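You operate a simulated robot arm through the tools that you are given. There is no shell and no other tool. Be economical: measure what you need, move in short steps, check, and stop when the job is done.

The job below is to be done with a simulated robot arm. You get a single attempt, and the scene is never put back.

Task
Run the big door part way up for air and stop it there.
Fine: both barriers across and the upper bolt drawn first; green button, then red (if it runs right up: black, then red); middle light switch on.

Only the result counts: the job must be done as asked and must still hold three seconds after the hand-in. Knocking over, shifting, dropping, spilling or breaking anything else fails it.

Robot
A 5-joint arm with a fingered hand on a trunk, on a base that drives. Base frame: it is fixed to the floor where the robot stands at the start and does not move with it; the origin is under the middle of the robot, x ahead of it, y to its left, z up. Units: mm, rad, N and s.
With the tool pointing down near the work surface it reaches from about 280 to 580 mm from the robot's upright axis, wherever it stands. Its first joint turns from -2.007 to 2.007 rad. Places, roughly: big door [0, 1100, 1200]; black door button [-1300, 1500, 1200]; bottom light switch [-1500, 1600, 1100]; green door button [-1300, 1500, 1300]; high light switch [-1500, 1600, 1900]; left barrier [-1000, 700, 700]; middle bolt on the side door [-1800, 1600, 1300]; middle light switch [-1500, 1600, 1200]; red door button [-1300, 1500, 1300]; right barrier [600, 200, 700]; top light switch [-1500, 1600, 1300]; upper bolt on the big door [-1200, 1400, 900]. The tool tilts only in the upright plane through the base axis and itself; it spins freely about its own axis. Payload 2.9 kg.
The TCP is the grasp point between the finger pads, 22 mm short of the fingertips. In the tool frame z runs along the fingers and y along their closing line. Largest opening 124 mm; the body of the gripper starts 60 mm behind the TCP. The gripper is a hand of 3 fingers: y runs from the thumb to the fingers, the wrist lies at [0, 0, -218] in the tool frame, and closing takes about 1.5 s.
Orientation is told as [roll, pitch, yaw] about the base's x, y, z axes, in that order, counted from this pose: with the fingers straight down and closing along the base's y, the tool's x points along the base's -x, its y along +y and its z along -z.

Tools
- The arm moves only by the tool play_rows. Its argument "rows" is a list of rows, each a list of 6 numbers: the shift along the tool's x, y, z in mm, then the turn, a rotation vector about the tool's x, y, z in rad. In form: [[x, y, z, wx, wy, wz], ...]. A call has 1 to 8 rows; each row is the pose to reach, as a shift and turn from the pose commanded when the call began, along the tool's axes at that moment. "grip" is the finger opening in mm, from 0 to 124, set as the call begins (left out, the last holds). Each row takes 0.2 s and may step no farther than 50 mm and 0.15 rad from the row before; otherwise, or with a gripper value out of range, the whole call is refused. A pose out of reach is approached as far as the arm can. The call stops where the force on the tool passes 40 N (or 10 N more than at its start, if that is more) or the arm is blocked; 0.2 s more then pass. The fingers move at their own pace (about 153 mm/s each) and stop on an object; they squeeze with about 23 N. The grip force told is the motor's: it shows also when the fingers shut on nothing. Time passes only in rows, and 0.2 s behind the last, so rows that repeat a pose let the fingers close. It gives the time, the measured TCP pose, the force on the tool (base axes), the opening and the grip force at its end, in the units of the frame above (readings bear some noise), with the torque about the TCP (base axes, N m) and any sound that the robot's microphone picked up.
- Cameras (640 x 400 px; columns grow to the right, rows downward): "scene" is now at [-45.9, 199, 1450.3]; the picture's right is [0.96, -0.27, 0.00], its down [-0.25, -0.90, -0.36] and it looks along [0.10, 0.35, -0.93] (base axes); focal length 214 px, centre (320, 200). "wrist" rides on the gripper at [64, -37, -75] in the tool frame; the picture's right is [0.50, 0.87, 0.00], its down [-0.62, 0.36, -0.70] and it looks along [-0.61, 0.35, 0.71] (tool axes); focal length 230 px, centre (320, 200). There is no depth. A picture from a camera that has moved, and an enlarged one, comes with that camera's place and axes in the base frame and with its lens.
- capture(camera): a new picture of that camera. The clock stands still meanwhile.
- move_column(by): slides the trunk up (or, below 0, down) by that many mm; the arm and the scene camera ride with it, the base frame stays. It gives what a move gives, with no picture.
- base_move(legs): drives the robot by 1 to 6 legs, each [ahead, left, turn to the left] in mm, mm and rad, along the robot's own axes; the way and the turn of a leg run together, so that a leg with both is an arc; at most 1500 mm and 3.142 rad a leg. The arm and the cameras ride along, it lands a little off, and it stops where it bumps. It gives what a move gives.
- curl_fingers(finger1, finger2, thumb_bend): sets how far each is bent, from 0 (flat) to 1 (curled in); at 0.3 the hand is open as for a grip, at 0.7 the pads meet at the TCP. One left out holds its place. A second passes; each finger stops where it meets its share of the squeeze, and holds until it gets a number again. A gripper value or a shape takes the hand back. It gives what a move gives, with no picture; readings hold the bend of each and the force on the fingers (four entries, about 0 where the hand has none), thumb and palm.
- preshape(shape): the hand has 3 fingers and takes this shape, open, in about a second: jaw (thumb against the fingers, like two jaws); tri (thumb and two fingers); tip (a fingertip pinch); poke (one finger out to press); point (the index stretched); flat (the hand flat); cup (the hand cupped); fist (a fist). The gripper value then closes the fingers along that shape, each until it touches; the sizes above hold for jaw. It gives what a move gives, with no picture.
- head_to(pan, tilt): turns the head with the scene camera to pan (to the left, within 2.705 rad either way) and tilt (down, from -0.506 to 1.204), counted from straight ahead of the robot. It gives what a move gives.
- zoom(camera, box): a new picture of the part [left, top, right, bottom] of that camera's present view, enlarged. The clock stands still meanwhile.
- job_done(): hands the job in; it is judged then, once.

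Go step by step. Nothing tells you exact positions but the pictures and the camera data: compare them with the known pose of the tool, close in by small moves and look again before you grip or let go. The budget is 120 turns and 78 pictures, counting those below and the enlarged ones. Unless the task says otherwise, let go and move clear before handing in, and close with one line.

The tools are called after "Request:" as name(argument=value, ...) on one line, values as JSON. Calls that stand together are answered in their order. play_rows: Moves the arm, as the interface text tells. Its arguments: {"type":"object","properties":{"rows":{"type":"array"},"grip":{"type":"number"}},"required":["rows"]} The other tools are called the same way: move_column (by) slides the trunk up or down; preshape (shape) gives the hand a shape; curl_fingers (finger1, finger2, thumb_bend) moves the fingers one by one; base_move (legs) drives the base; head_to (pan, tilt) turns the head that bears the scene camera; capture (camera) takes a picture; zoom (camera, box) takes an enlarged picture of a part of a camera's view; job_done () hands the job in.

At the start:

```text
t: 0.0
position: [8.5, 325.2, 941.3]
tcp_rot: [-0.001, 0.001, 0.0]
ft_force: [0.1, -0.7, 0.1]
ft_torque: [0.0, 0.02, 0.0]
finger_gap: 123.8
gripper_force: 0.0
shape: jaw
bend: [0.3, 0.3, 0.3]
finger forces: [0.0, 0.0, 0.0, 0.0, 0.0, 0.0]
trunk travel left (down, up): [-575.0, 415.0]
robot x, y, heading: [-1.6, -0.2, 0.002]
head pan, tilt: [1.295, 1.201]
```

scene: 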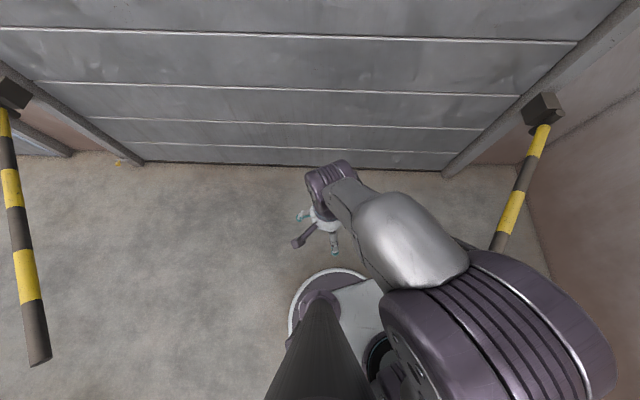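
wrist: 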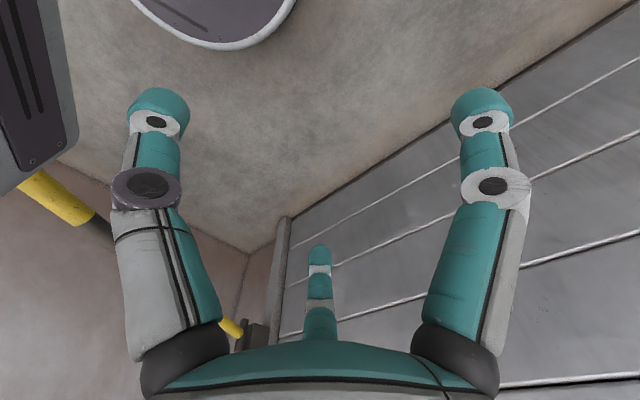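

The robot stands between two striped barriers in front of the big door; both barriers seem swung open toward me. I'll look around with the head level.

Request:
head_to(pan=1.57, tilt=0.4)

Request:
capture(camera="scene")

Request:
head_to(pan=2.4, tilt=0.3)

Request:
capture(camera="scene")

Request:
head_to(pan=0.4, tilt=0.6)

Request:
capture(camera="scene")

```text
t: 1.1
position: [8.2, 324.8, 941.0]
tcp_rot: [-0.001, 0.0, 0.001]
ft_force: [0.7, 0.9, 0.4]
ft_torque: [0.02, 0.01, 0.01]
finger_gap: 123.9
gripper_force: 0.1
shape: jaw
bend: [0.3, 0.3, 0.3]
finger forces: [0.0, 0.0, 0.0, 0.1, 0.0, 0.0]
trunk travel left (down, up): [-575.0, 415.0]
robot x, y, heading: [-0.3, -1.3, -0.003]
head pan, tilt: [1.571, 0.4]
```

```text
75 pictures are left
camera scene: at [-61.1, 237.8, 1513.0], right [1.0, 0.0, 0.0], down [0.0, -0.39, -0.92], along [0.0, 0.92, -0.39], focal length 214 px, centre (320, 200)
```

scene: 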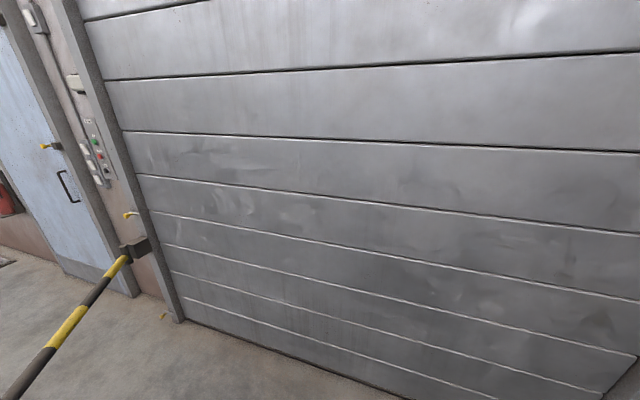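

```text
t: 2.3
position: [8.3, 325.2, 941.2]
tcp_rot: [0.0, 0.001, -0.001]
ft_force: [0.5, -0.8, -0.3]
ft_torque: [-0.06, -0.01, 0.01]
finger_gap: 123.8
gripper_force: 0.0
shape: jaw
bend: [0.3, 0.3, 0.3]
finger forces: [0.0, 0.0, 0.0, 0.0, 0.0, 0.0]
trunk travel left (down, up): [-575.0, 415.0]
robot x, y, heading: [-1.1, 1.5, -0.003]
head pan, tilt: [2.4, 0.3]
```

```text
74 pictures are left
camera scene: at [-129.9, 208.3, 1522.4], right [0.68, 0.74, 0.0], down [0.22, -0.2, -0.96], along [-0.7, 0.65, -0.3], focal length 214 px, centre (320, 200)
```

scene: 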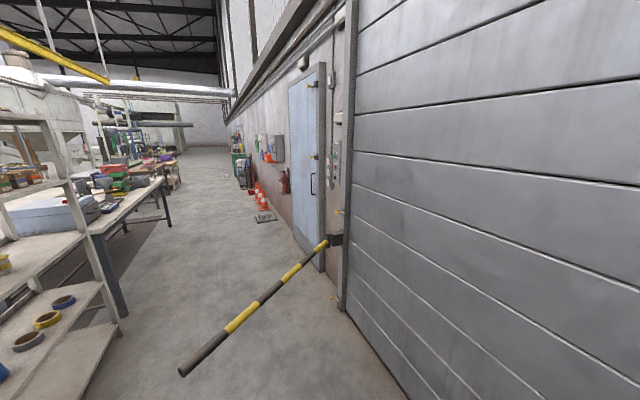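

```text
t: 4.2
position: [7.4, 325.5, 941.5]
tcp_rot: [0.001, 0.001, 0.0]
ft_force: [0.5, -0.4, 0.3]
ft_torque: [-0.03, 0.0, -0.01]
finger_gap: 123.8
gripper_force: 0.0
shape: jaw
bend: [0.3, 0.3, 0.3]
finger forces: [0.0, 0.0, 0.1, 0.0, 0.1, 0.0]
trunk travel left (down, up): [-575.0, 415.0]
robot x, y, heading: [1.6, -4.6, -0.003]
head pan, tilt: [0.4, 0.6]
```

```text
73 pictures are left
camera scene: at [20.3, 179.6, 1494.9], right [0.39, -0.92, 0.0], down [-0.52, -0.22, -0.83], along [0.76, 0.32, -0.56], focal length 214 px, centre (320, 200)
```

scene: 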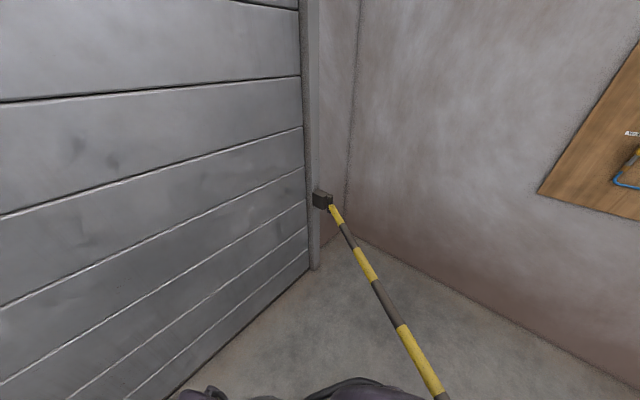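

The barriers look like horizontal arms hinged near the jambs at about z 700, both swung into the room. I'll look at the right bar's tip and the space behind the robot, and zoom on the hinge block.

Request:
head_to(pan=0.2, tilt=1.0)

Request:
capture(camera="scene")

Request:
head_to(pan=-1.8, tilt=0.6)

Request:
capture(camera="scene")

Request:
head_to(pan=2.6, tilt=0.8)

Request:
capture(camera="scene")

```text
t: 5.1
position: [9.3, 324.9, 940.7]
tcp_rot: [0.0, 0.0, -0.001]
ft_force: [0.2, -0.2, 0.3]
ft_torque: [0.0, -0.01, -0.01]
finger_gap: 124.1
gripper_force: 0.0
shape: jaw
bend: [0.3, 0.3, 0.3]
finger forces: [0.1, 0.0, 0.0, 0.0, 0.1, 0.0]
trunk travel left (down, up): [-575.0, 415.0]
robot x, y, heading: [3.2, -1.6, 0.002]
head pan, tilt: [0.201, 1.0]
```

```text
72 pictures are left
camera scene: at [7.2, 159.1, 1463.0], right [0.2, -0.98, 0.0], down [-0.82, -0.17, -0.54], along [0.53, 0.11, -0.84], focal length 214 px, centre (320, 200)
```

scene: 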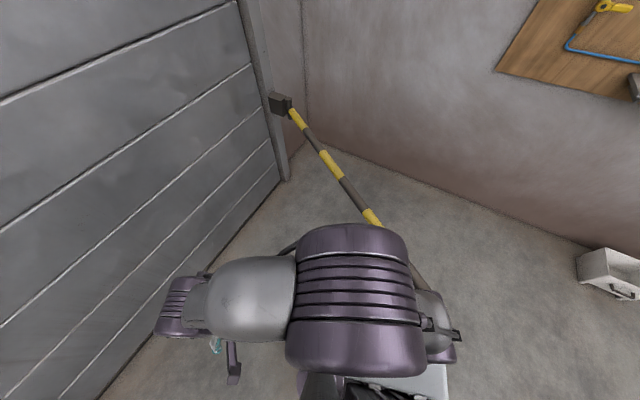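

```text
t: 7.0
position: [8.3, 324.9, 941.6]
tcp_rot: [0.001, 0.0, -0.002]
ft_force: [0.3, -0.1, -0.1]
ft_torque: [-0.02, 0.01, -0.02]
finger_gap: 124.0
gripper_force: 0.1
shape: jaw
bend: [0.3, 0.3, 0.3]
finger forces: [0.0, 0.1, 0.0, 0.0, 0.0, 0.1]
trunk travel left (down, up): [-575.0, 415.0]
robot x, y, heading: [-2.2, -0.3, 0.003]
head pan, tilt: [-1.799, 0.6]
```

```text
71 pictures are left
camera scene: at [-81.1, 59.1, 1494.9], right [-0.97, 0.23, 0.0], down [0.13, 0.55, -0.83], along [-0.19, -0.8, -0.56], focal length 214 px, centre (320, 200)
```

scene: 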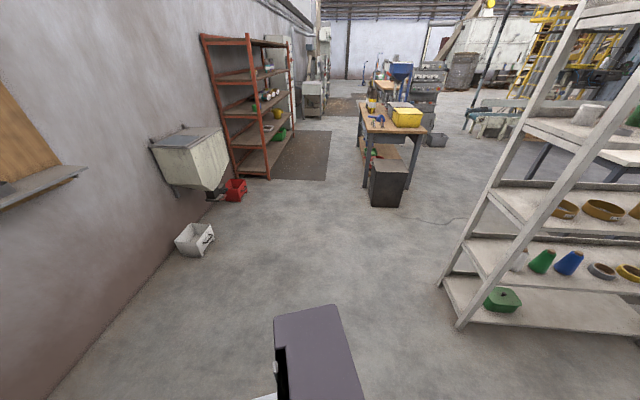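

```text
t: 10.5
position: [8.6, 324.8, 940.4]
tcp_rot: [0.0, -0.001, 0.0]
ft_force: [0.5, 0.1, -0.3]
ft_torque: [0.04, -0.03, -0.03]
finger_gap: 123.8
gripper_force: 0.1
shape: jaw
bend: [0.3, 0.3, 0.3]
finger forces: [0.0, 0.1, 0.0, 0.0, 0.1, 0.1]
trunk travel left (down, up): [-575.0, 415.0]
robot x, y, heading: [0.6, 0.4, 0.001]
head pan, tilt: [2.601, 0.799]
```

```text
70 pictures are left
camera scene: at [-130.2, 186.7, 1478.0], right [0.52, 0.86, 0.0], down [0.61, -0.37, -0.7], along [-0.6, 0.36, -0.72], focal length 214 px, centre (320, 200)
```

scene: 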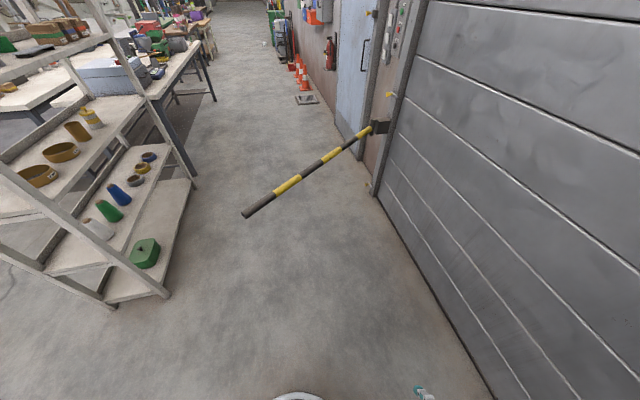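

Both bars are about 1.2 m long and pivot at roughly (1110,640) and (-1205,1363), and the robot is inside the right bar's sweep. I'll back out and go round the right bar's tip to its room side.

Request:
base_move(legs=[[-450, 0, 0], [0, -700, 0], [650, 0, 0]])

Request:
head_to(pan=1.2, tilt=0.7)

Request:
capture(camera="scene")

```text
t: 19.9
position: [213.5, -377.6, 941.3]
tcp_rot: [0.002, -0.001, -0.006]
ft_force: [-0.3, -0.3, -0.4]
ft_torque: [0.01, -0.02, -0.02]
finger_gap: 123.9
gripper_force: 0.1
shape: jaw
bend: [0.3, 0.3, 0.3]
finger forces: [0.0, 0.0, 0.0, 0.1, 0.1, 0.0]
trunk travel left (down, up): [-575.0, 415.0]
robot x, y, heading: [202.1, -704.9, -0.001]
head pan, tilt: [2.601, 0.799]
```

```text
t: 21.4
position: [212.1, -378.9, 941.6]
tcp_rot: [0.001, 0.0, -0.006]
ft_force: [0.6, -0.5, -0.6]
ft_torque: [-0.03, -0.02, -0.02]
finger_gap: 123.8
gripper_force: 0.0
shape: jaw
bend: [0.3, 0.3, 0.3]
finger forces: [0.0, 0.0, 0.1, 0.0, 0.0, 0.0]
trunk travel left (down, up): [-575.0, 415.0]
robot x, y, heading: [205.1, -707.2, -0.002]
head pan, tilt: [1.201, 0.7]
```

```text
69 pictures are left
camera scene: at [174.1, -478.4, 1486.3], right [0.93, -0.37, 0.0], down [-0.24, -0.6, -0.76], along [0.28, 0.71, -0.64], focal length 214 px, centre (320, 200)
```

scene: 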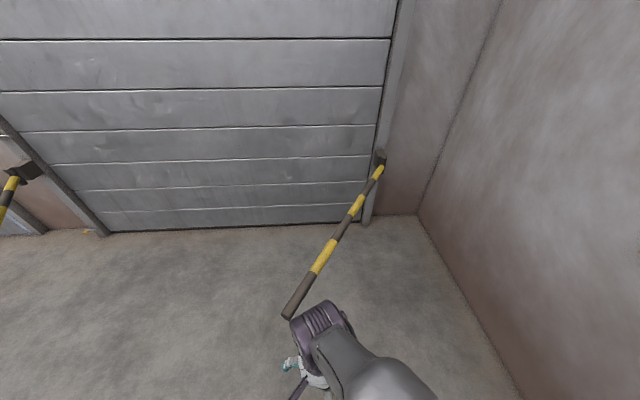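

The right bar's tip is near (200,-155). I'll close the hand, extend it a little, sidestep right and lower to bar height on the bar's room side.

Request:
play_rows(rows=[[0, 50, 0, 0, 0, 0], [0, 100, 0, 0, 0, 0], [0, 150, 0, 0, 0, 0], [0, 150, 0, 0, 0, 0], [0, 150, 0, 0, 0, 0], [0, 150, 0, 0, 0, 0]], grip=0)

Request:
base_move(legs=[[150, 0, 0]])

Request:
capture(camera="scene")

```text
t: 22.8
position: [212.7, -227.2, 940.4]
tcp_rot: [0.0, 0.0, -0.005]
ft_force: [0.1, 0.8, 0.0]
ft_torque: [-0.01, -0.03, -0.02]
finger_gap: 0.0
gripper_force: 23.0
shape: jaw
bend: [0.7, 0.7, 0.7]
finger forces: [0.0, 0.1, 0.1, 0.1, 0.1, 0.0]
trunk travel left (down, up): [-575.0, 415.0]
robot x, y, heading: [201.7, -703.1, -0.005]
head pan, tilt: [1.201, 0.7]
```

```text
t: 24.2
position: [363.2, -227.5, 940.5]
tcp_rot: [0.0, 0.002, -0.006]
ft_force: [-0.4, 0.0, 0.3]
ft_torque: [-0.03, -0.01, 0.0]
finger_gap: 0.1
gripper_force: 23.1
shape: jaw
bend: [0.7, 0.7, 0.7]
finger forces: [0.1, 0.1, 0.0, 0.0, 0.0, 0.0]
trunk travel left (down, up): [-575.0, 415.0]
robot x, y, heading: [354.6, -703.0, -0.01]
head pan, tilt: [1.201, 0.7]
```

```text
68 pictures are left
camera scene: at [325.1, -479.1, 1486.3], right [0.93, -0.37, 0.0], down [-0.24, -0.6, -0.76], along [0.28, 0.71, -0.64], focal length 214 px, centre (320, 200)
```

scene: 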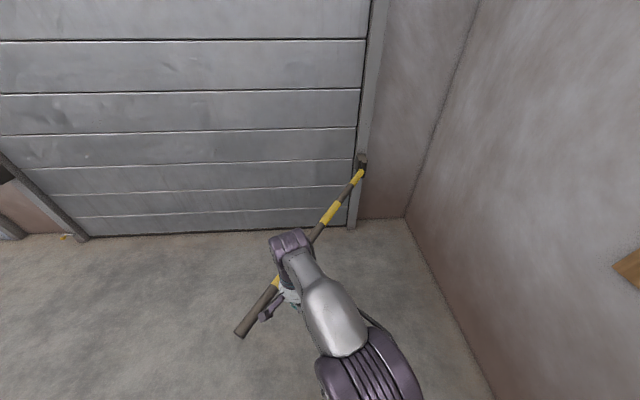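

The bar sits at about z 750 and the hand is roughly 150 mm clear on its room side. I'll lower to bar height.

Request:
move_column(by=-200)

Request:
capture(camera="wrist")

Request:
capture(camera="scene")

```text
t: 26.4
position: [361.7, -227.6, 741.2]
tcp_rot: [-0.001, 0.0, -0.006]
ft_force: [1.0, 0.1, -0.8]
ft_torque: [0.01, 0.01, -0.02]
finger_gap: 0.0
gripper_force: 23.0
shape: jaw
bend: [0.7, 0.7, 0.7]
finger forces: [0.0, 0.0, 0.0, 0.0, 0.1, 0.0]
trunk travel left (down, up): [-375.0, 615.0]
robot x, y, heading: [356.2, -705.0, -0.005]
head pan, tilt: [1.201, 0.7]
```

```text
67 pictures are left
camera wrist: at [298.5, -265.0, 815.8], right [-0.5, 0.87, 0.0], down [0.62, 0.35, 0.7], along [0.61, 0.35, -0.71], focal length 230 px, centre (320, 200)
```

wrist: 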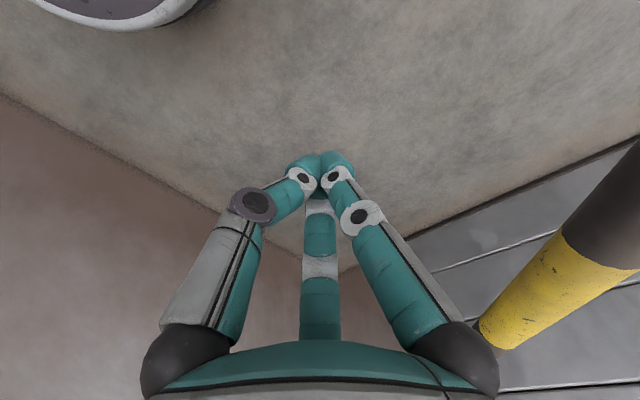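

```text
66 pictures are left
camera scene: at [323.6, -479.2, 1286.3], right [0.93, -0.37, 0.0], down [-0.24, -0.6, -0.76], along [0.28, 0.71, -0.64], focal length 214 px, centre (320, 200)
```

scene: 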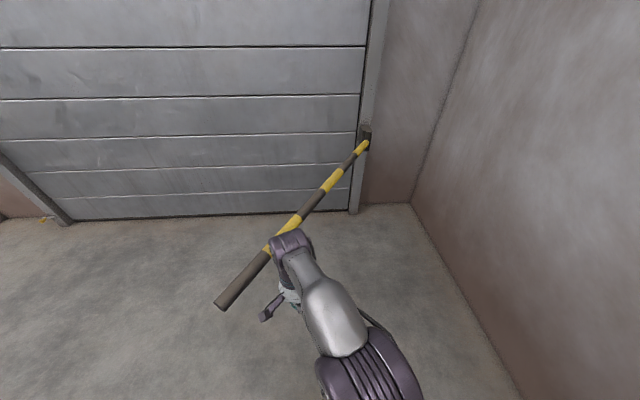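

The bar passes just door-side of the hand at z≈730. I'll drive forward to touch it and begin pushing along its arc.

Request:
base_move(legs=[[0, 120, 0], [-143, 175, 0]])

Request:
capture(camera="scene")

```text
t: 28.9
position: [219.7, 65.4, 740.5]
tcp_rot: [0.0, 0.0, -0.005]
ft_force: [-0.6, -0.2, -0.1]
ft_torque: [0.02, 0.0, -0.01]
finger_gap: 0.1
gripper_force: 23.3
shape: jaw
bend: [0.7, 0.7, 0.7]
finger forces: [0.0, 0.1, 0.0, 0.0, 0.0, 0.1]
trunk travel left (down, up): [-375.0, 615.0]
robot x, y, heading: [212.2, -408.6, -0.009]
head pan, tilt: [1.201, 0.7]
```

```text
65 pictures are left
camera scene: at [180.3, -185.2, 1286.2], right [0.93, -0.37, 0.0], down [-0.24, -0.6, -0.76], along [0.28, 0.71, -0.64], focal length 214 px, centre (320, 200)
```

scene: 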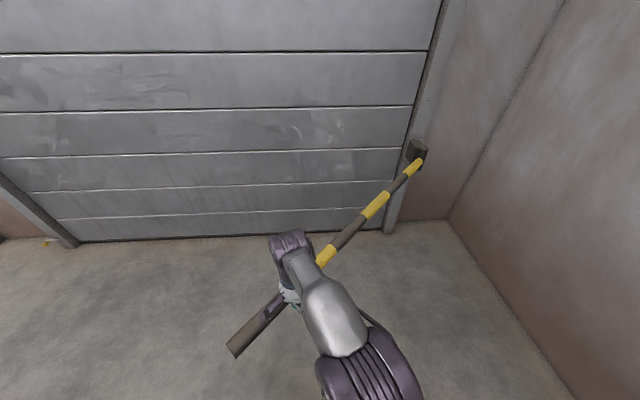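

The bar moved with the hand (tip now near (60,10)) with no trouble. I'll continue along the arc.

Request:
base_move(legs=[[-104, 210, 0], [-55, 229, 0]])

Request:
capture(camera="scene")

```text
t: 32.0
position: [61.7, 505.7, 739.8]
tcp_rot: [0.0, 0.0, -0.004]
ft_force: [0.1, 0.4, 0.7]
ft_torque: [0.01, 0.0, 0.0]
finger_gap: 0.0
gripper_force: 23.8
shape: jaw
bend: [0.7, 0.7, 0.7]
finger forces: [0.0, 0.0, 0.0, 0.0, 0.0, 0.0]
trunk travel left (down, up): [-375.0, 615.0]
robot x, y, heading: [54.0, 31.8, -0.004]
head pan, tilt: [1.201, 0.7]
```

```text
64 pictures are left
camera scene: at [23.2, 254.5, 1286.2], right [0.93, -0.36, 0.0], down [-0.23, -0.6, -0.76], along [0.28, 0.71, -0.64], focal length 214 px, centre (320, 200)
```

scene: 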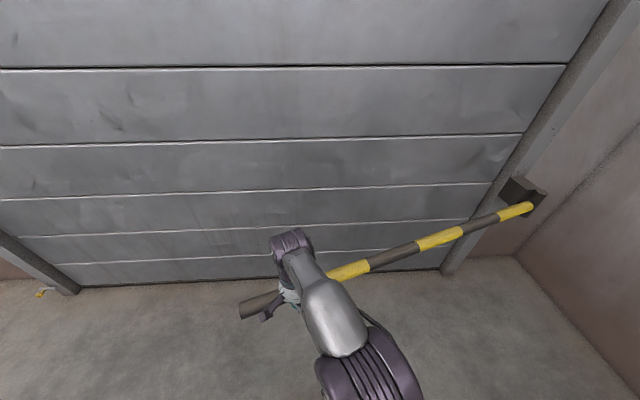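

Tracking well; the bar is about 15–20° short of parallel with the door. One more base leg, then finish with force-limited arm moves.

Request:
base_move(legs=[[-4, 190, 0]])

Request:
capture(camera="scene")

```text
t: 33.6
position: [57.4, 696.8, 740.5]
tcp_rot: [0.001, 0.0, -0.003]
ft_force: [-0.9, -0.3, -0.4]
ft_torque: [-0.01, 0.0, -0.02]
finger_gap: 0.0
gripper_force: 23.1
shape: jaw
bend: [0.7, 0.7, 0.7]
finger forces: [0.1, 0.1, 0.0, 0.1, 0.1, 0.1]
trunk travel left (down, up): [-375.0, 615.0]
robot x, y, heading: [48.2, 222.5, -0.003]
head pan, tilt: [1.201, 0.7]
```

```text
63 pictures are left
camera scene: at [19.8, 445.4, 1286.1], right [0.93, -0.36, 0.0], down [-0.23, -0.6, -0.76], along [0.28, 0.71, -0.64], focal length 214 px, centre (320, 200)
```

scene: 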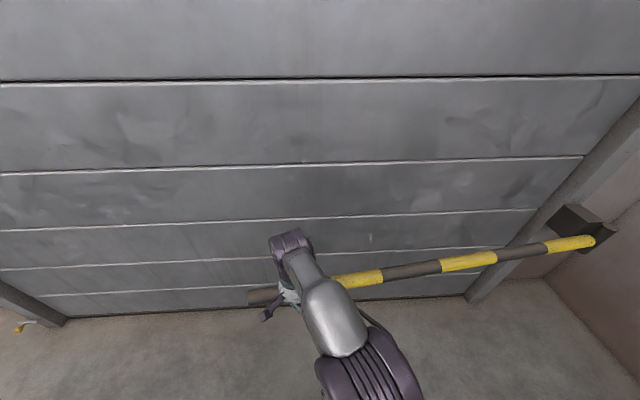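

About 7° remain. I'll finish with small force-limited arm steps.

Request:
base_move(legs=[[10, 50, 0]])

Request:
play_rows(rows=[[-3, 15, 0, 0, 0, 0], [-6, 30, 0, 0, 0, 0], [-9, 45, 0, 0, 0, 0], [-12, 60, 0, 0, 0, 0], [-15, 75, 0, 0, 0, 0], [-18, 90, 0, 0, 0, 0]])

Request:
capture(camera="scene")

```text
t: 34.5
position: [68.4, 747.2, 740.9]
tcp_rot: [-0.002, 0.0, -0.001]
ft_force: [1.1, 0.4, 0.6]
ft_torque: [-0.01, 0.0, -0.02]
finger_gap: 0.1
gripper_force: 22.9
shape: jaw
bend: [0.7, 0.7, 0.7]
finger forces: [0.0, 0.1, 0.1, 0.0, 0.0, 0.0]
trunk travel left (down, up): [-375.0, 615.0]
robot x, y, heading: [59.8, 269.9, 0.0]
head pan, tilt: [1.201, 0.7]
```

```text
t: 35.9
position: [82.1, 779.3, 734.4]
tcp_rot: [0.0, 0.002, -0.004]
ft_force: [0.2, -0.1, 0.0]
ft_torque: [0.05, -0.01, 0.03]
finger_gap: 0.0
gripper_force: 23.0
shape: jaw
bend: [0.7, 0.7, 0.7]
finger forces: [0.0, 0.2, 0.0, 0.1, 0.0, 0.1]
out of reach, approached as far as the arm can: row 3, 4, 5, 6
trunk travel left (down, up): [-375.0, 615.0]
robot x, y, heading: [59.0, 266.0, -0.003]
head pan, tilt: [1.201, 0.7]
```

```text
62 pictures are left
camera scene: at [29.8, 494.8, 1286.3], right [0.93, -0.36, 0.0], down [-0.23, -0.6, -0.76], along [0.28, 0.71, -0.64], focal length 214 px, centre (320, 200)
```

scene: 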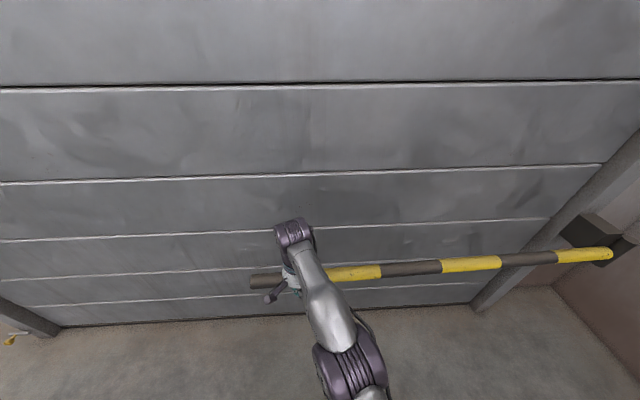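

The bar is about 3° short of parallel to the panels. I'll push a bit more with the base.

Request:
base_move(legs=[[10, 50, 0]])

Request:
capture(camera="scene")

```text
t: 36.9
position: [90.3, 813.0, 734.9]
tcp_rot: [-0.02, -0.001, -0.003]
ft_force: [-1.8, -6.8, 3.6]
ft_torque: [0.03, -0.07, -0.04]
finger_gap: 0.0
gripper_force: 23.1
shape: jaw
bend: [0.7, 0.7, 0.7]
finger forces: [0.1, 8.0, 0.1, 0.0, 0.0, 0.1]
trunk travel left (down, up): [-375.0, 615.0]
robot x, y, heading: [69.4, 306.6, -0.001]
head pan, tilt: [1.201, 0.7]
stopped in leg 1: the force on the tool passed its limit at 65 N (the readings are from after the stop); the commanded pose is now the measured one
```

```text
61 pictures are left
camera scene: at [37.2, 532.0, 1286.6], right [0.93, -0.36, 0.0], down [-0.23, -0.6, -0.77], along [0.28, 0.71, -0.64], focal length 214 px, centre (320, 200)
```

scene: 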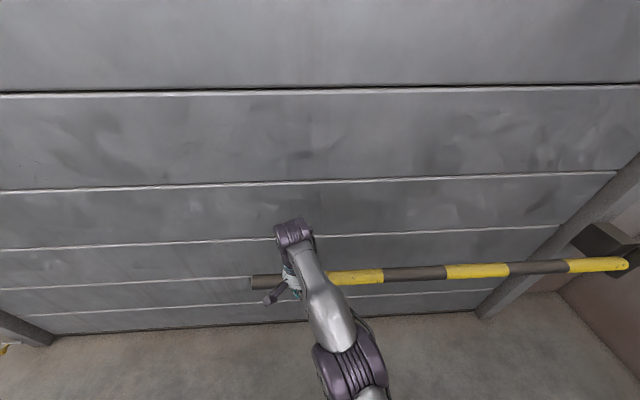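

The right barrier hit its stop parallel to the door, so it is across. I'll back off, raise the hand clear, and drive to the far side of the left bar.

Request:
base_move(legs=[[0, -390, 0]])

Request:
move_column(by=200)

Request:
base_move(legs=[[-1100, 0, 0]])

Request:
head_to(pan=1.8, tilt=0.75)

Request:
capture(camera="scene")

```text
t: 39.3
position: [87.9, 428.8, 733.6]
tcp_rot: [-0.021, -0.001, 0.002]
ft_force: [0.4, -0.1, 0.0]
ft_torque: [0.03, 0.03, 0.01]
finger_gap: 0.0
gripper_force: 22.8
shape: jaw
bend: [0.7, 0.7, 0.7]
finger forces: [0.0, 0.1, 0.0, 0.1, 0.1, 0.1]
trunk travel left (down, up): [-375.0, 615.0]
robot x, y, heading: [68.3, -75.8, 0.005]
head pan, tilt: [1.201, 0.7]
```

```text
t: 41.5
position: [89.7, 427.5, 934.1]
tcp_rot: [-0.021, -0.002, 0.002]
ft_force: [-0.4, 1.5, -0.1]
ft_torque: [0.02, 0.02, -0.06]
finger_gap: 0.0
gripper_force: 23.3
shape: jaw
bend: [0.7, 0.7, 0.7]
finger forces: [0.0, 0.0, 0.0, 0.0, 0.0, 0.1]
trunk travel left (down, up): [-575.0, 415.0]
robot x, y, heading: [65.6, -76.8, 0.006]
head pan, tilt: [1.201, 0.7]
```

```text
t: 47.1
position: [-1012.8, 425.2, 933.3]
tcp_rot: [-0.021, -0.001, 0.003]
ft_force: [-0.9, 0.0, 0.1]
ft_torque: [-0.01, 0.01, -0.02]
finger_gap: 0.0
gripper_force: 23.1
shape: jaw
bend: [0.7, 0.7, 0.7]
finger forces: [0.0, 0.0, 0.0, 0.0, 0.0, 0.0]
trunk travel left (down, up): [-575.0, 415.0]
robot x, y, heading: [-1029.0, -83.9, -0.003]
head pan, tilt: [1.201, 0.7]
```

```text
t: 48.1
position: [-1011.6, 425.9, 933.3]
tcp_rot: [-0.021, -0.002, 0.001]
ft_force: [-0.2, -0.5, 0.0]
ft_torque: [0.0, -0.02, -0.01]
finger_gap: 0.1
gripper_force: 22.8
shape: jaw
bend: [0.7, 0.7, 0.7]
finger forces: [0.0, 0.1, 0.0, 0.1, 0.0, 0.1]
trunk travel left (down, up): [-575.0, 415.0]
robot x, y, heading: [-1032.3, -80.7, 0.001]
head pan, tilt: [1.799, 0.75]
```

```text
60 pictures are left
camera scene: at [-1113.4, 146.2, 1482.0], right [0.97, 0.23, 0.0], down [0.16, -0.66, -0.73], along [-0.17, 0.71, -0.68], focal length 214 px, centre (320, 200)
```

scene: 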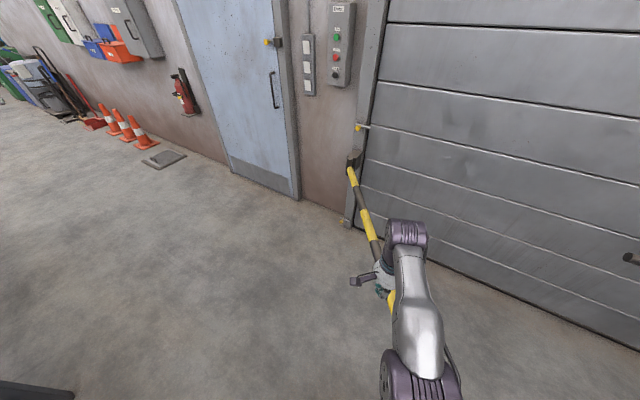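

The left bar lies about 90 mm door-side of the hand. I'll lower and push it along its arc.

Request:
move_column(by=-200)

Request:
base_move(legs=[[199, 46, 0], [184, 108, 0]])

Request:
capture(camera="scene")

```text
t: 50.3
position: [-1012.4, 425.7, 733.9]
tcp_rot: [-0.022, -0.001, 0.002]
ft_force: [0.2, -0.7, -0.1]
ft_torque: [0.0, -0.01, -0.03]
finger_gap: 0.0
gripper_force: 23.3
shape: jaw
bend: [0.7, 0.7, 0.7]
finger forces: [0.0, 0.0, 0.0, 0.0, 0.0, 0.1]
trunk travel left (down, up): [-375.0, 615.0]
robot x, y, heading: [-1031.4, -74.7, 0.001]
head pan, tilt: [1.799, 0.75]
```

```text
t: 53.2
position: [-631.3, 581.0, 733.7]
tcp_rot: [-0.021, -0.001, 0.001]
ft_force: [-0.1, 0.8, 0.2]
ft_torque: [-0.02, 0.0, -0.03]
finger_gap: 0.3
gripper_force: 23.5
shape: jaw
bend: [0.7, 0.7, 0.7]
finger forces: [0.0, 0.1, 0.0, 0.0, 0.1, 0.1]
trunk travel left (down, up): [-375.0, 615.0]
robot x, y, heading: [-650.5, 75.8, 0.001]
head pan, tilt: [1.799, 0.75]
```

```text
59 pictures are left
camera scene: at [-732.2, 301.3, 1282.0], right [0.97, 0.23, 0.0], down [0.16, -0.66, -0.73], along [-0.17, 0.71, -0.68], focal length 214 px, centre (320, 200)
```

scene: 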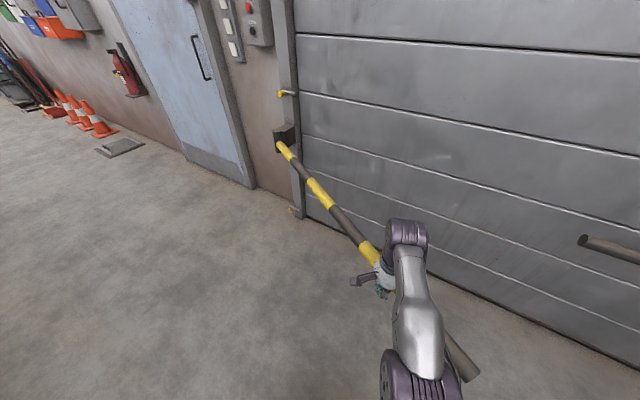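

The bar follows. Continuing along the arc.

Request:
base_move(legs=[[154, 147, 0], [94, 134, 0]])

Request:
capture(camera="scene")

```text
t: 55.9
position: [-382.7, 861.8, 734.1]
tcp_rot: [-0.022, -0.002, 0.0]
ft_force: [-0.6, -0.3, -1.3]
ft_torque: [0.01, 0.01, 0.03]
finger_gap: 0.2
gripper_force: 22.8
shape: jaw
bend: [0.7, 0.7, 0.7]
finger forces: [0.1, 0.0, 0.0, 0.0, 0.0, 0.0]
trunk travel left (down, up): [-375.0, 615.0]
robot x, y, heading: [-404.8, 353.6, 0.003]
head pan, tilt: [1.799, 0.75]
```

```text
58 pictures are left
camera scene: at [-484.6, 583.8, 1281.9], right [0.97, 0.23, 0.0], down [0.16, -0.66, -0.73], along [-0.17, 0.71, -0.68], focal length 214 px, centre (320, 200)
```

scene: 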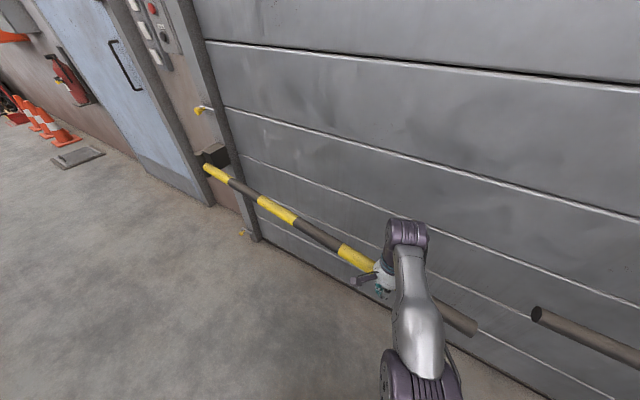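

Nearly parallel; a couple more small pushes until it meets its stop.

Request:
base_move(legs=[[35, 65, 0], [15, 50, 0], [10, 40, 0]])

Request:
capture(camera="scene")

```text
t: 57.4
position: [-338.6, 953.6, 735.1]
tcp_rot: [-0.045, -0.004, 0.0]
ft_force: [-3.8, -10.4, 6.0]
ft_torque: [0.09, -0.08, -0.09]
finger_gap: 0.2
gripper_force: 22.2
shape: jaw
bend: [0.7, 0.7, 0.7]
finger forces: [0.0, 12.5, 0.0, 0.0, 0.0, 0.0]
trunk travel left (down, up): [-375.0, 615.0]
robot x, y, heading: [-362.8, 454.3, 0.001]
head pan, tilt: [1.799, 0.75]
stopped in leg 2: the force on the tool passed its limit at 79 N (the readings are from after the stop); the commanded pose is now the measured one
```

```text
57 pictures are left
camera scene: at [-440.9, 678.7, 1282.5], right [0.97, 0.23, 0.0], down [0.15, -0.66, -0.73], along [-0.17, 0.71, -0.68], focal length 214 px, centre (320, 200)
```

scene: 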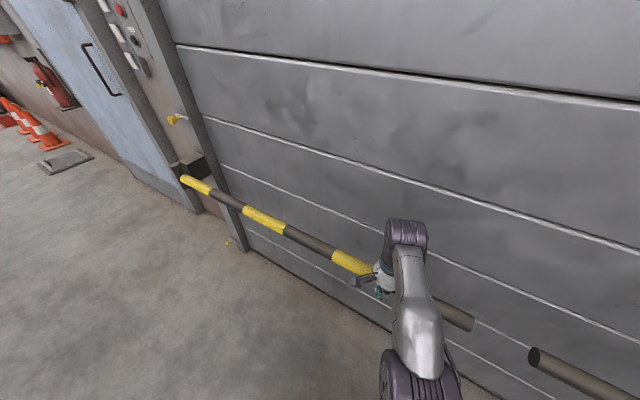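

Both barriers are across and in line. I'll back off, raise, retract the arm, and drive to in front of the bolt and buttons at the left of the door.

Request:
base_move(legs=[[0, -250, 0]])

Request:
move_column(by=200)

Request:
play_rows(rows=[[0, -50, 0, 0, 0, 0], [0, -100, 0, 0, 0, 0], [0, -150, 0, 0, 0, 0]])

Request:
base_move(legs=[[-1040, 0, 0], [0, 420, 0]])

Request:
head_to(pan=1.3, tilt=0.4)

Request:
capture(camera="scene")

```text
t: 59.2
position: [-337.4, 705.7, 732.4]
tcp_rot: [-0.043, -0.004, -0.001]
ft_force: [0.3, -0.1, 0.0]
ft_torque: [0.0, -0.04, -0.02]
finger_gap: 0.1
gripper_force: 22.7
shape: jaw
bend: [0.7, 0.7, 0.7]
finger forces: [0.0, 0.0, 0.1, 0.0, 0.1, 0.0]
trunk travel left (down, up): [-375.0, 615.0]
robot x, y, heading: [-362.8, 206.4, -0.003]
head pan, tilt: [1.799, 0.75]
```

```text
t: 61.4
position: [-338.1, 706.3, 934.5]
tcp_rot: [-0.043, -0.003, -0.001]
ft_force: [0.4, -0.5, 0.3]
ft_torque: [0.02, -0.06, -0.01]
finger_gap: 0.0
gripper_force: 23.3
shape: jaw
bend: [0.7, 0.7, 0.7]
finger forces: [0.1, 0.0, 0.1, 0.0, 0.0, 0.0]
trunk travel left (down, up): [-575.0, 415.0]
robot x, y, heading: [-360.3, 208.4, -0.0]
head pan, tilt: [1.799, 0.75]
```

```text
t: 62.2
position: [-339.5, 554.9, 940.7]
tcp_rot: [-0.039, -0.004, -0.001]
ft_force: [0.4, 0.2, 0.1]
ft_torque: [0.07, 0.01, -0.02]
finger_gap: 0.0
gripper_force: 23.4
shape: jaw
bend: [0.7, 0.7, 0.7]
finger forces: [0.1, 0.0, 0.0, 0.1, 0.1, 0.1]
trunk travel left (down, up): [-575.0, 415.0]
robot x, y, heading: [-359.6, 204.3, 0.003]
head pan, tilt: [1.799, 0.75]
```

```text
t: 69.8
position: [-1377.0, 982.3, 939.9]
tcp_rot: [-0.044, -0.005, -0.006]
ft_force: [-0.3, -0.2, 0.4]
ft_torque: [0.0, 0.0, 0.0]
finger_gap: 0.2
gripper_force: 23.0
shape: jaw
bend: [0.7, 0.7, 0.7]
finger forces: [0.0, 0.0, 0.0, 0.0, 0.0, 0.0]
trunk travel left (down, up): [-575.0, 415.0]
robot x, y, heading: [-1399.6, 631.5, 0.001]
head pan, tilt: [1.799, 0.75]
```

```text
t: 70.7
position: [-1376.2, 981.8, 939.6]
tcp_rot: [-0.044, -0.007, -0.006]
ft_force: [-0.3, -0.3, 0.4]
ft_torque: [-0.01, -0.02, -0.03]
finger_gap: 0.1
gripper_force: 23.0
shape: jaw
bend: [0.7, 0.7, 0.7]
finger forces: [0.0, 0.1, 0.0, 0.0, 0.0, 0.1]
trunk travel left (down, up): [-575.0, 415.0]
robot x, y, heading: [-1399.1, 634.6, -0.003]
head pan, tilt: [1.3, 0.4]
```

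```text
56 pictures are left
camera scene: at [-1434.8, 866.7, 1513.1], right [0.96, -0.27, 0.0], down [-0.11, -0.38, -0.92], along [0.25, 0.89, -0.39], focal length 214 px, centre (320, 200)
```

scene: 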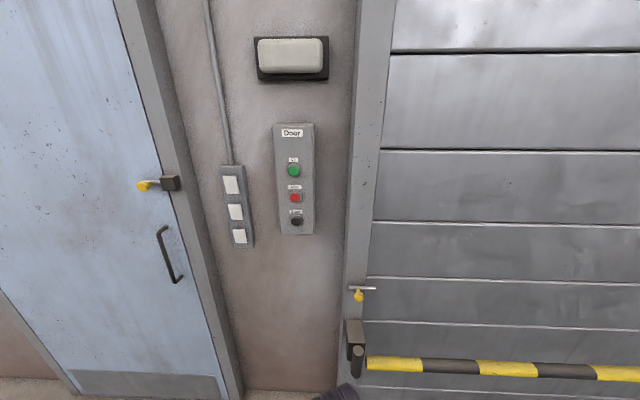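

The control box (green, red, black), switch strip, bolt and left barrier are all visible. I'll zoom in on the bolt and the buttons.

Request:
zoom(camera="scene", box=[320, 265, 400, 315])

Request:
zoom(camera="scene", box=[205, 115, 365, 255])

```text
8.00 times, centred on (360, 290) of scene
camera zoom: at [-1434.8, 866.7, 1513.1], right [0.96, -0.27, 0.0], down [-0.11, -0.38, -0.92], along [0.25, 0.89, -0.39], focal length 1716 px, centre (0, -520)
```

zoom: 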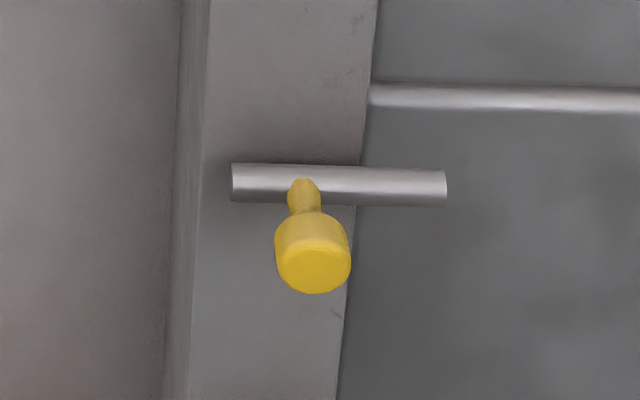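

```text
2.86 times, centred on (285, 185) of scene
camera zoom: at [-1434.8, 866.7, 1513.1], right [0.96, -0.27, 0.0], down [-0.11, -0.38, -0.92], along [0.25, 0.89, -0.39], focal length 613 px, centre (420, 243)
```

zoom: 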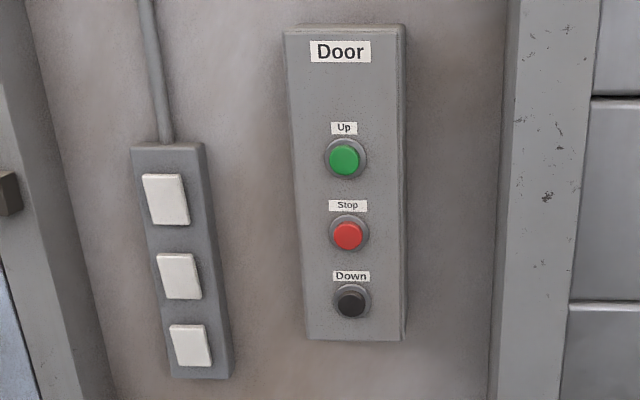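

The bolt is a sliding rod engaged to the right into the door, so it must be slid left by its yellow knob at about (-1177,1345,945). I'll square the robot to the wall, then tilt the tool to horizontal.

Request:
base_move(legs=[[0, 0, -0.288]])

Request:
play_rows(rows=[[15, 0, 0, -0.02, 0, 0], [15, 65, -10, -0.15, 0, 0], [15, 97, -22, -0.3, 0, 0], [15, 115, -40, -0.45, 0, 0], [15, 135, -65, -0.6, 0, 0], [15, 150, -95, -0.75, 0, 0], [15, 160, -125, -0.9, 0, 0], [15, 165, -155, -1.05, 0, 0]])

```text
t: 72.0
position: [-1277.7, 960.4, 939.1]
tcp_rot: [-0.042, -0.005, -0.298]
ft_force: [-0.3, -0.6, 0.3]
ft_torque: [0.0, -0.02, 0.02]
finger_gap: 0.0
gripper_force: 22.8
shape: jaw
bend: [0.7, 0.7, 0.7]
finger forces: [0.0, 0.0, 0.0, 0.1, 0.0, 0.1]
trunk travel left (down, up): [-575.0, 415.0]
robot x, y, heading: [-1396.8, 630.9, -0.293]
head pan, tilt: [1.3, 0.4]
```

```text
refused: row 2 steps farther than a row can; nothing moved
```

Request:
play_rows(rows=[[15, 30, 0, -0.1, 0, 0], [15, 65, -10, -0.24, 0, 0], [15, 95, -24, -0.38, 0, 0], [15, 118, -45, -0.52, 0, 0], [15, 137, -70, -0.66, 0, 0], [15, 150, -98, -0.8, 0, 0], [15, 160, -128, -0.94, 0, 0], [15, 165, -158, -1.08, 0, 0]])

```text
t: 73.8
position: [-1206.5, 1120.6, 1089.4]
tcp_rot: [1.039, 0.01, -0.27]
ft_force: [0.7, -0.5, 0.5]
ft_torque: [0.03, 0.04, 0.03]
finger_gap: 0.2
gripper_force: 23.1
shape: jaw
bend: [0.7, 0.7, 0.7]
finger forces: [0.0, 0.0, 0.1, 0.0, 0.0, 0.1]
out of reach, approached as far as the arm can: row 2, 3, 4, 5, 6, 7, 8
trunk travel left (down, up): [-575.0, 415.0]
robot x, y, heading: [-1397.1, 630.3, -0.298]
head pan, tilt: [1.3, 0.4]
```

Request:
play_rows(rows=[[0, 30, -3, -0.14, 0, 0], [0, 60, -9, -0.28, 0, 0], [0, 88, -18, -0.42, 0, 0], [0, 110, -30, -0.53, 0, 0], [0, 110, -30, -0.53, 0, 0]])

Request:
capture(camera="scene")

Request:
capture(camera="wrist")

```text
t: 75.0
position: [-1184.2, 1146.9, 1200.4]
tcp_rot: [1.568, -0.004, -0.289]
ft_force: [-0.4, -0.3, -0.2]
ft_torque: [-0.05, -0.02, 0.01]
finger_gap: 0.0
gripper_force: 23.2
shape: jaw
bend: [0.7, 0.7, 0.7]
finger forces: [0.0, 0.0, 0.0, 0.1, 0.0, 0.0]
out of reach, approached as far as the arm can: row 1, 2, 3, 4, 5
trunk travel left (down, up): [-575.0, 415.0]
robot x, y, heading: [-1399.6, 630.4, -0.3]
head pan, tilt: [1.3, 0.4]
```

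```text
53 pictures are left
camera scene: at [-1366.0, 866.6, 1513.1], right [0.84, -0.54, 0.0], down [-0.21, -0.33, -0.92], along [0.49, 0.78, -0.39], focal length 214 px, centre (320, 200)
```

scene: 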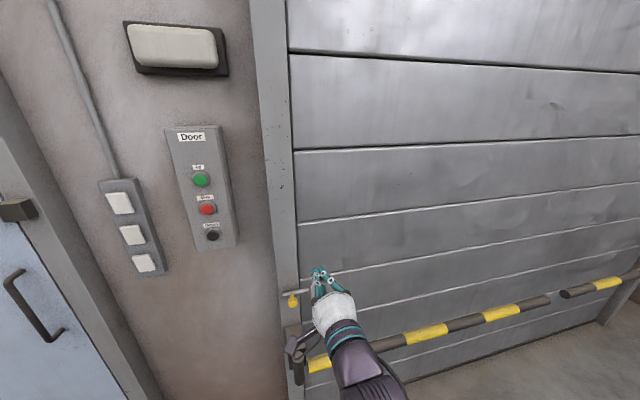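

```text
52 pictures are left
camera wrist: at [-1267.1, 1091.9, 1163.2], right [-0.48, 0.15, 0.86], down [0.39, -0.85, 0.36], along [0.78, 0.51, 0.35], focal length 230 px, centre (320, 200)
```

wrist: 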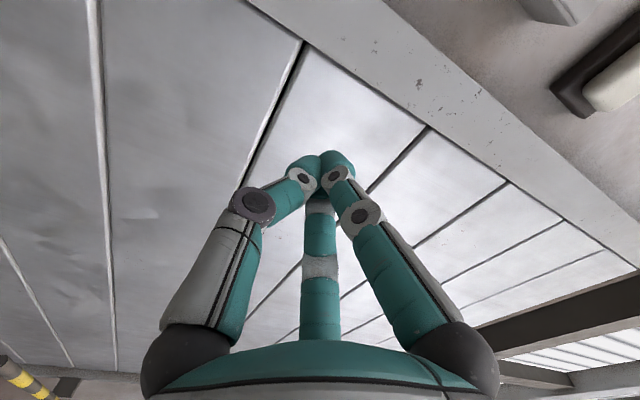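

The tool is now horizontal facing the wall. The knob triangulates to (-1172,1340,949); I'll drop to its height, approach to its right, and check.

Request:
move_column(by=-251)

Request:
base_move(legs=[[15, 110, 0]])

Request:
head_to(pan=1.4, tilt=0.6)

Request:
capture(camera="scene")

Request:
capture(camera="wrist")

```text
t: 77.6
position: [-1185.2, 1146.9, 948.5]
tcp_rot: [1.566, -0.007, -0.287]
ft_force: [-0.1, -0.5, -0.5]
ft_torque: [-0.02, -0.03, -0.02]
finger_gap: 0.1
gripper_force: 23.0
shape: jaw
bend: [0.7, 0.7, 0.7]
finger forces: [0.0, 0.0, 0.0, 0.0, 0.0, 0.0]
trunk travel left (down, up): [-324.0, 666.0]
robot x, y, heading: [-1400.4, 635.7, -0.294]
head pan, tilt: [1.3, 0.4]
```

```text
t: 78.8
position: [-1139.8, 1246.6, 948.3]
tcp_rot: [1.566, -0.005, -0.286]
ft_force: [-0.4, 0.7, -0.1]
ft_torque: [0.0, -0.01, -0.03]
finger_gap: 0.0
gripper_force: 23.8
shape: jaw
bend: [0.7, 0.7, 0.7]
finger forces: [0.0, 0.0, 0.0, 0.0, 0.0, 0.0]
trunk travel left (down, up): [-324.0, 666.0]
robot x, y, heading: [-1351.6, 731.5, -0.293]
head pan, tilt: [1.3, 0.4]
```

```text
t: 79.6
position: [-1138.5, 1247.8, 948.5]
tcp_rot: [1.565, -0.005, -0.287]
ft_force: [-0.5, 0.5, -0.2]
ft_torque: [-0.02, -0.02, -0.01]
finger_gap: 0.0
gripper_force: 22.9
shape: jaw
bend: [0.7, 0.7, 0.7]
finger forces: [0.0, 0.1, 0.0, 0.0, 0.0, 0.1]
trunk travel left (down, up): [-324.0, 666.0]
robot x, y, heading: [-1353.6, 732.4, -0.295]
head pan, tilt: [1.4, 0.6]
```

```text
51 pictures are left
camera scene: at [-1330.0, 967.9, 1244.0], right [0.89, -0.45, 0.0], down [-0.25, -0.5, -0.83], along [0.37, 0.74, -0.56], focal length 214 px, centre (320, 200)
```

scene: 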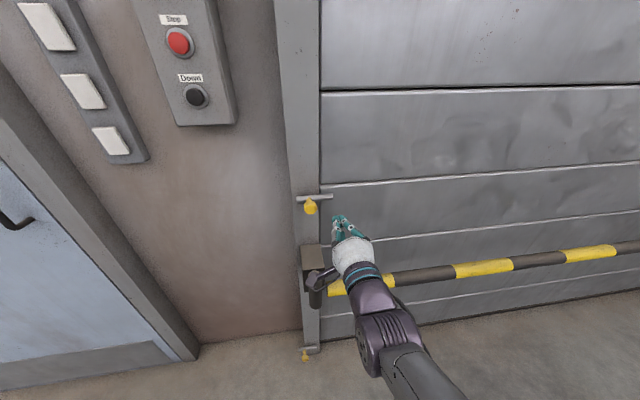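

```text
50 pictures are left
camera wrist: at [-1221.6, 1192.6, 912.0], right [-0.48, 0.15, 0.86], down [0.39, -0.84, 0.36], along [0.78, 0.51, 0.35], focal length 230 px, centre (320, 200)
```

wrist: 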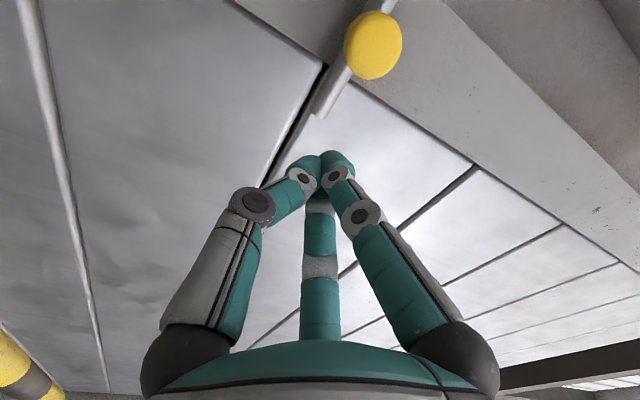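

The tip is about 54 mm right of the knob at the right height. I'll move in 65 mm beside it, then slide left.

Request:
base_move(legs=[[0, 64, 0]])

Request:
capture(camera="wrist")

```text
t: 80.5
position: [-1120.2, 1309.3, 949.7]
tcp_rot: [1.566, -0.006, -0.286]
ft_force: [-0.2, 0.4, 0.7]
ft_torque: [0.01, 0.0, 0.03]
finger_gap: 0.0
gripper_force: 23.6
shape: jaw
bend: [0.7, 0.7, 0.7]
finger forces: [0.0, 0.0, 0.1, 0.0, 0.0, 0.0]
trunk travel left (down, up): [-324.0, 666.0]
robot x, y, heading: [-1330.4, 791.9, -0.296]
head pan, tilt: [1.4, 0.6]
```

```text
49 pictures are left
camera wrist: at [-1202.7, 1254.3, 911.8], right [-0.48, 0.15, 0.86], down [0.39, -0.84, 0.36], along [0.78, 0.51, 0.35], focal length 230 px, centre (320, 200)
```

wrist: 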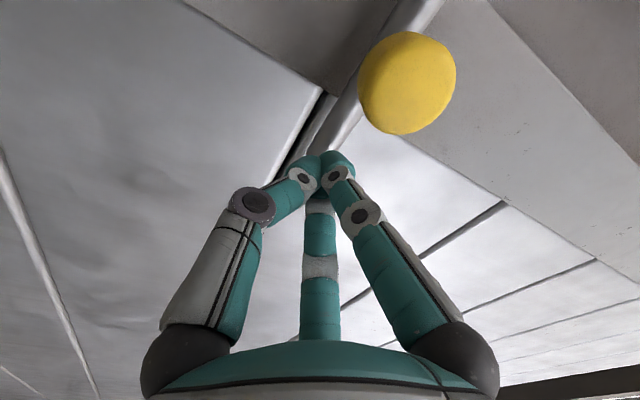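

The tip sits just right of the knob. Sliding left in small force-limited steps.

Request:
play_rows(rows=[[10, 0, 0, 0, 0, 0], [20, 0, 0, 0, 0, 0], [30, 0, 0, 0, 0, 0], [40, 0, 0, 0, 0, 0], [50, 0, 0, 0, 0, 0], [60, 0, 0, 0, 0, 0]])

Request:
capture(camera="wrist")

```text
t: 82.0
position: [-1136.6, 1316.7, 949.3]
tcp_rot: [1.567, -0.005, -0.256]
ft_force: [0.6, -0.5, 0.0]
ft_torque: [0.01, 0.02, 0.0]
finger_gap: 0.0
gripper_force: 23.2
shape: jaw
bend: [0.7, 0.7, 0.7]
finger forces: [0.0, 0.1, 0.0, 0.0, 0.1, 0.1]
out of reach, approached as far as the arm can: row 1, 2, 3, 4, 5, 6
trunk travel left (down, up): [-324.0, 666.0]
robot x, y, heading: [-1336.8, 791.5, -0.296]
head pan, tilt: [1.4, 0.6]
```

```text
48 pictures are left
camera wrist: at [-1216.8, 1258.8, 912.2], right [-0.49, 0.13, 0.86], down [0.42, -0.83, 0.36], along [0.77, 0.54, 0.35], focal length 230 px, centre (320, 200)
```

wrist: 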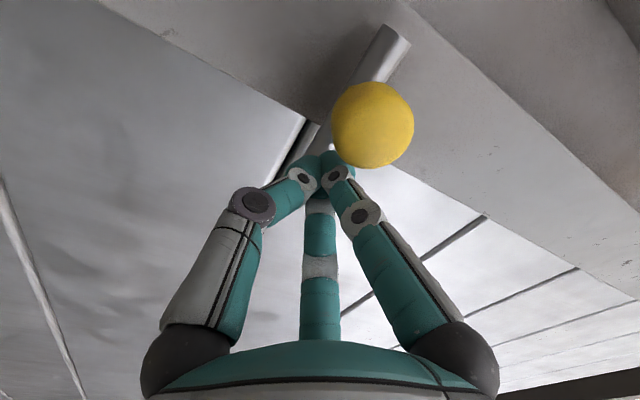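

The arm can't slide sideways at fixed heading, so I'll use the base to push the knob left.

Request:
base_move(legs=[[-50, 0, 0]])

Request:
capture(camera="wrist")

```text
t: 82.9
position: [-1184.2, 1330.5, 947.2]
tcp_rot: [1.566, -0.006, -0.256]
ft_force: [-0.2, -0.1, -0.5]
ft_torque: [0.03, -0.03, -0.02]
finger_gap: 0.1
gripper_force: 23.5
shape: jaw
bend: [0.7, 0.7, 0.7]
finger forces: [0.0, 0.0, 0.0, 0.1, 0.1, 0.1]
trunk travel left (down, up): [-324.0, 666.0]
robot x, y, heading: [-1379.9, 807.1, -0.296]
head pan, tilt: [1.4, 0.6]
```

```text
47 pictures are left
camera wrist: at [-1265.3, 1273.5, 912.0], right [-0.49, 0.13, 0.86], down [0.42, -0.83, 0.36], along [0.77, 0.54, 0.35], focal length 230 px, centre (320, 200)
```

wrist: 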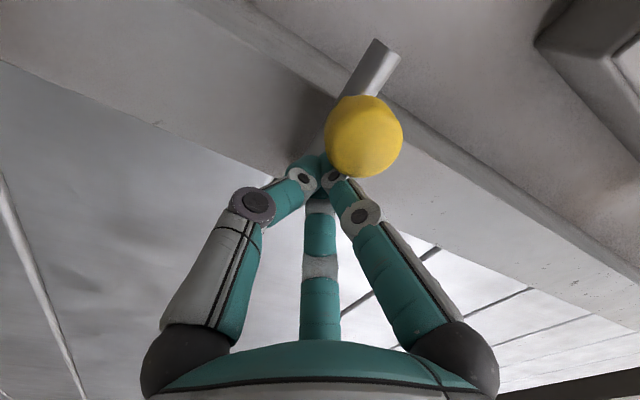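

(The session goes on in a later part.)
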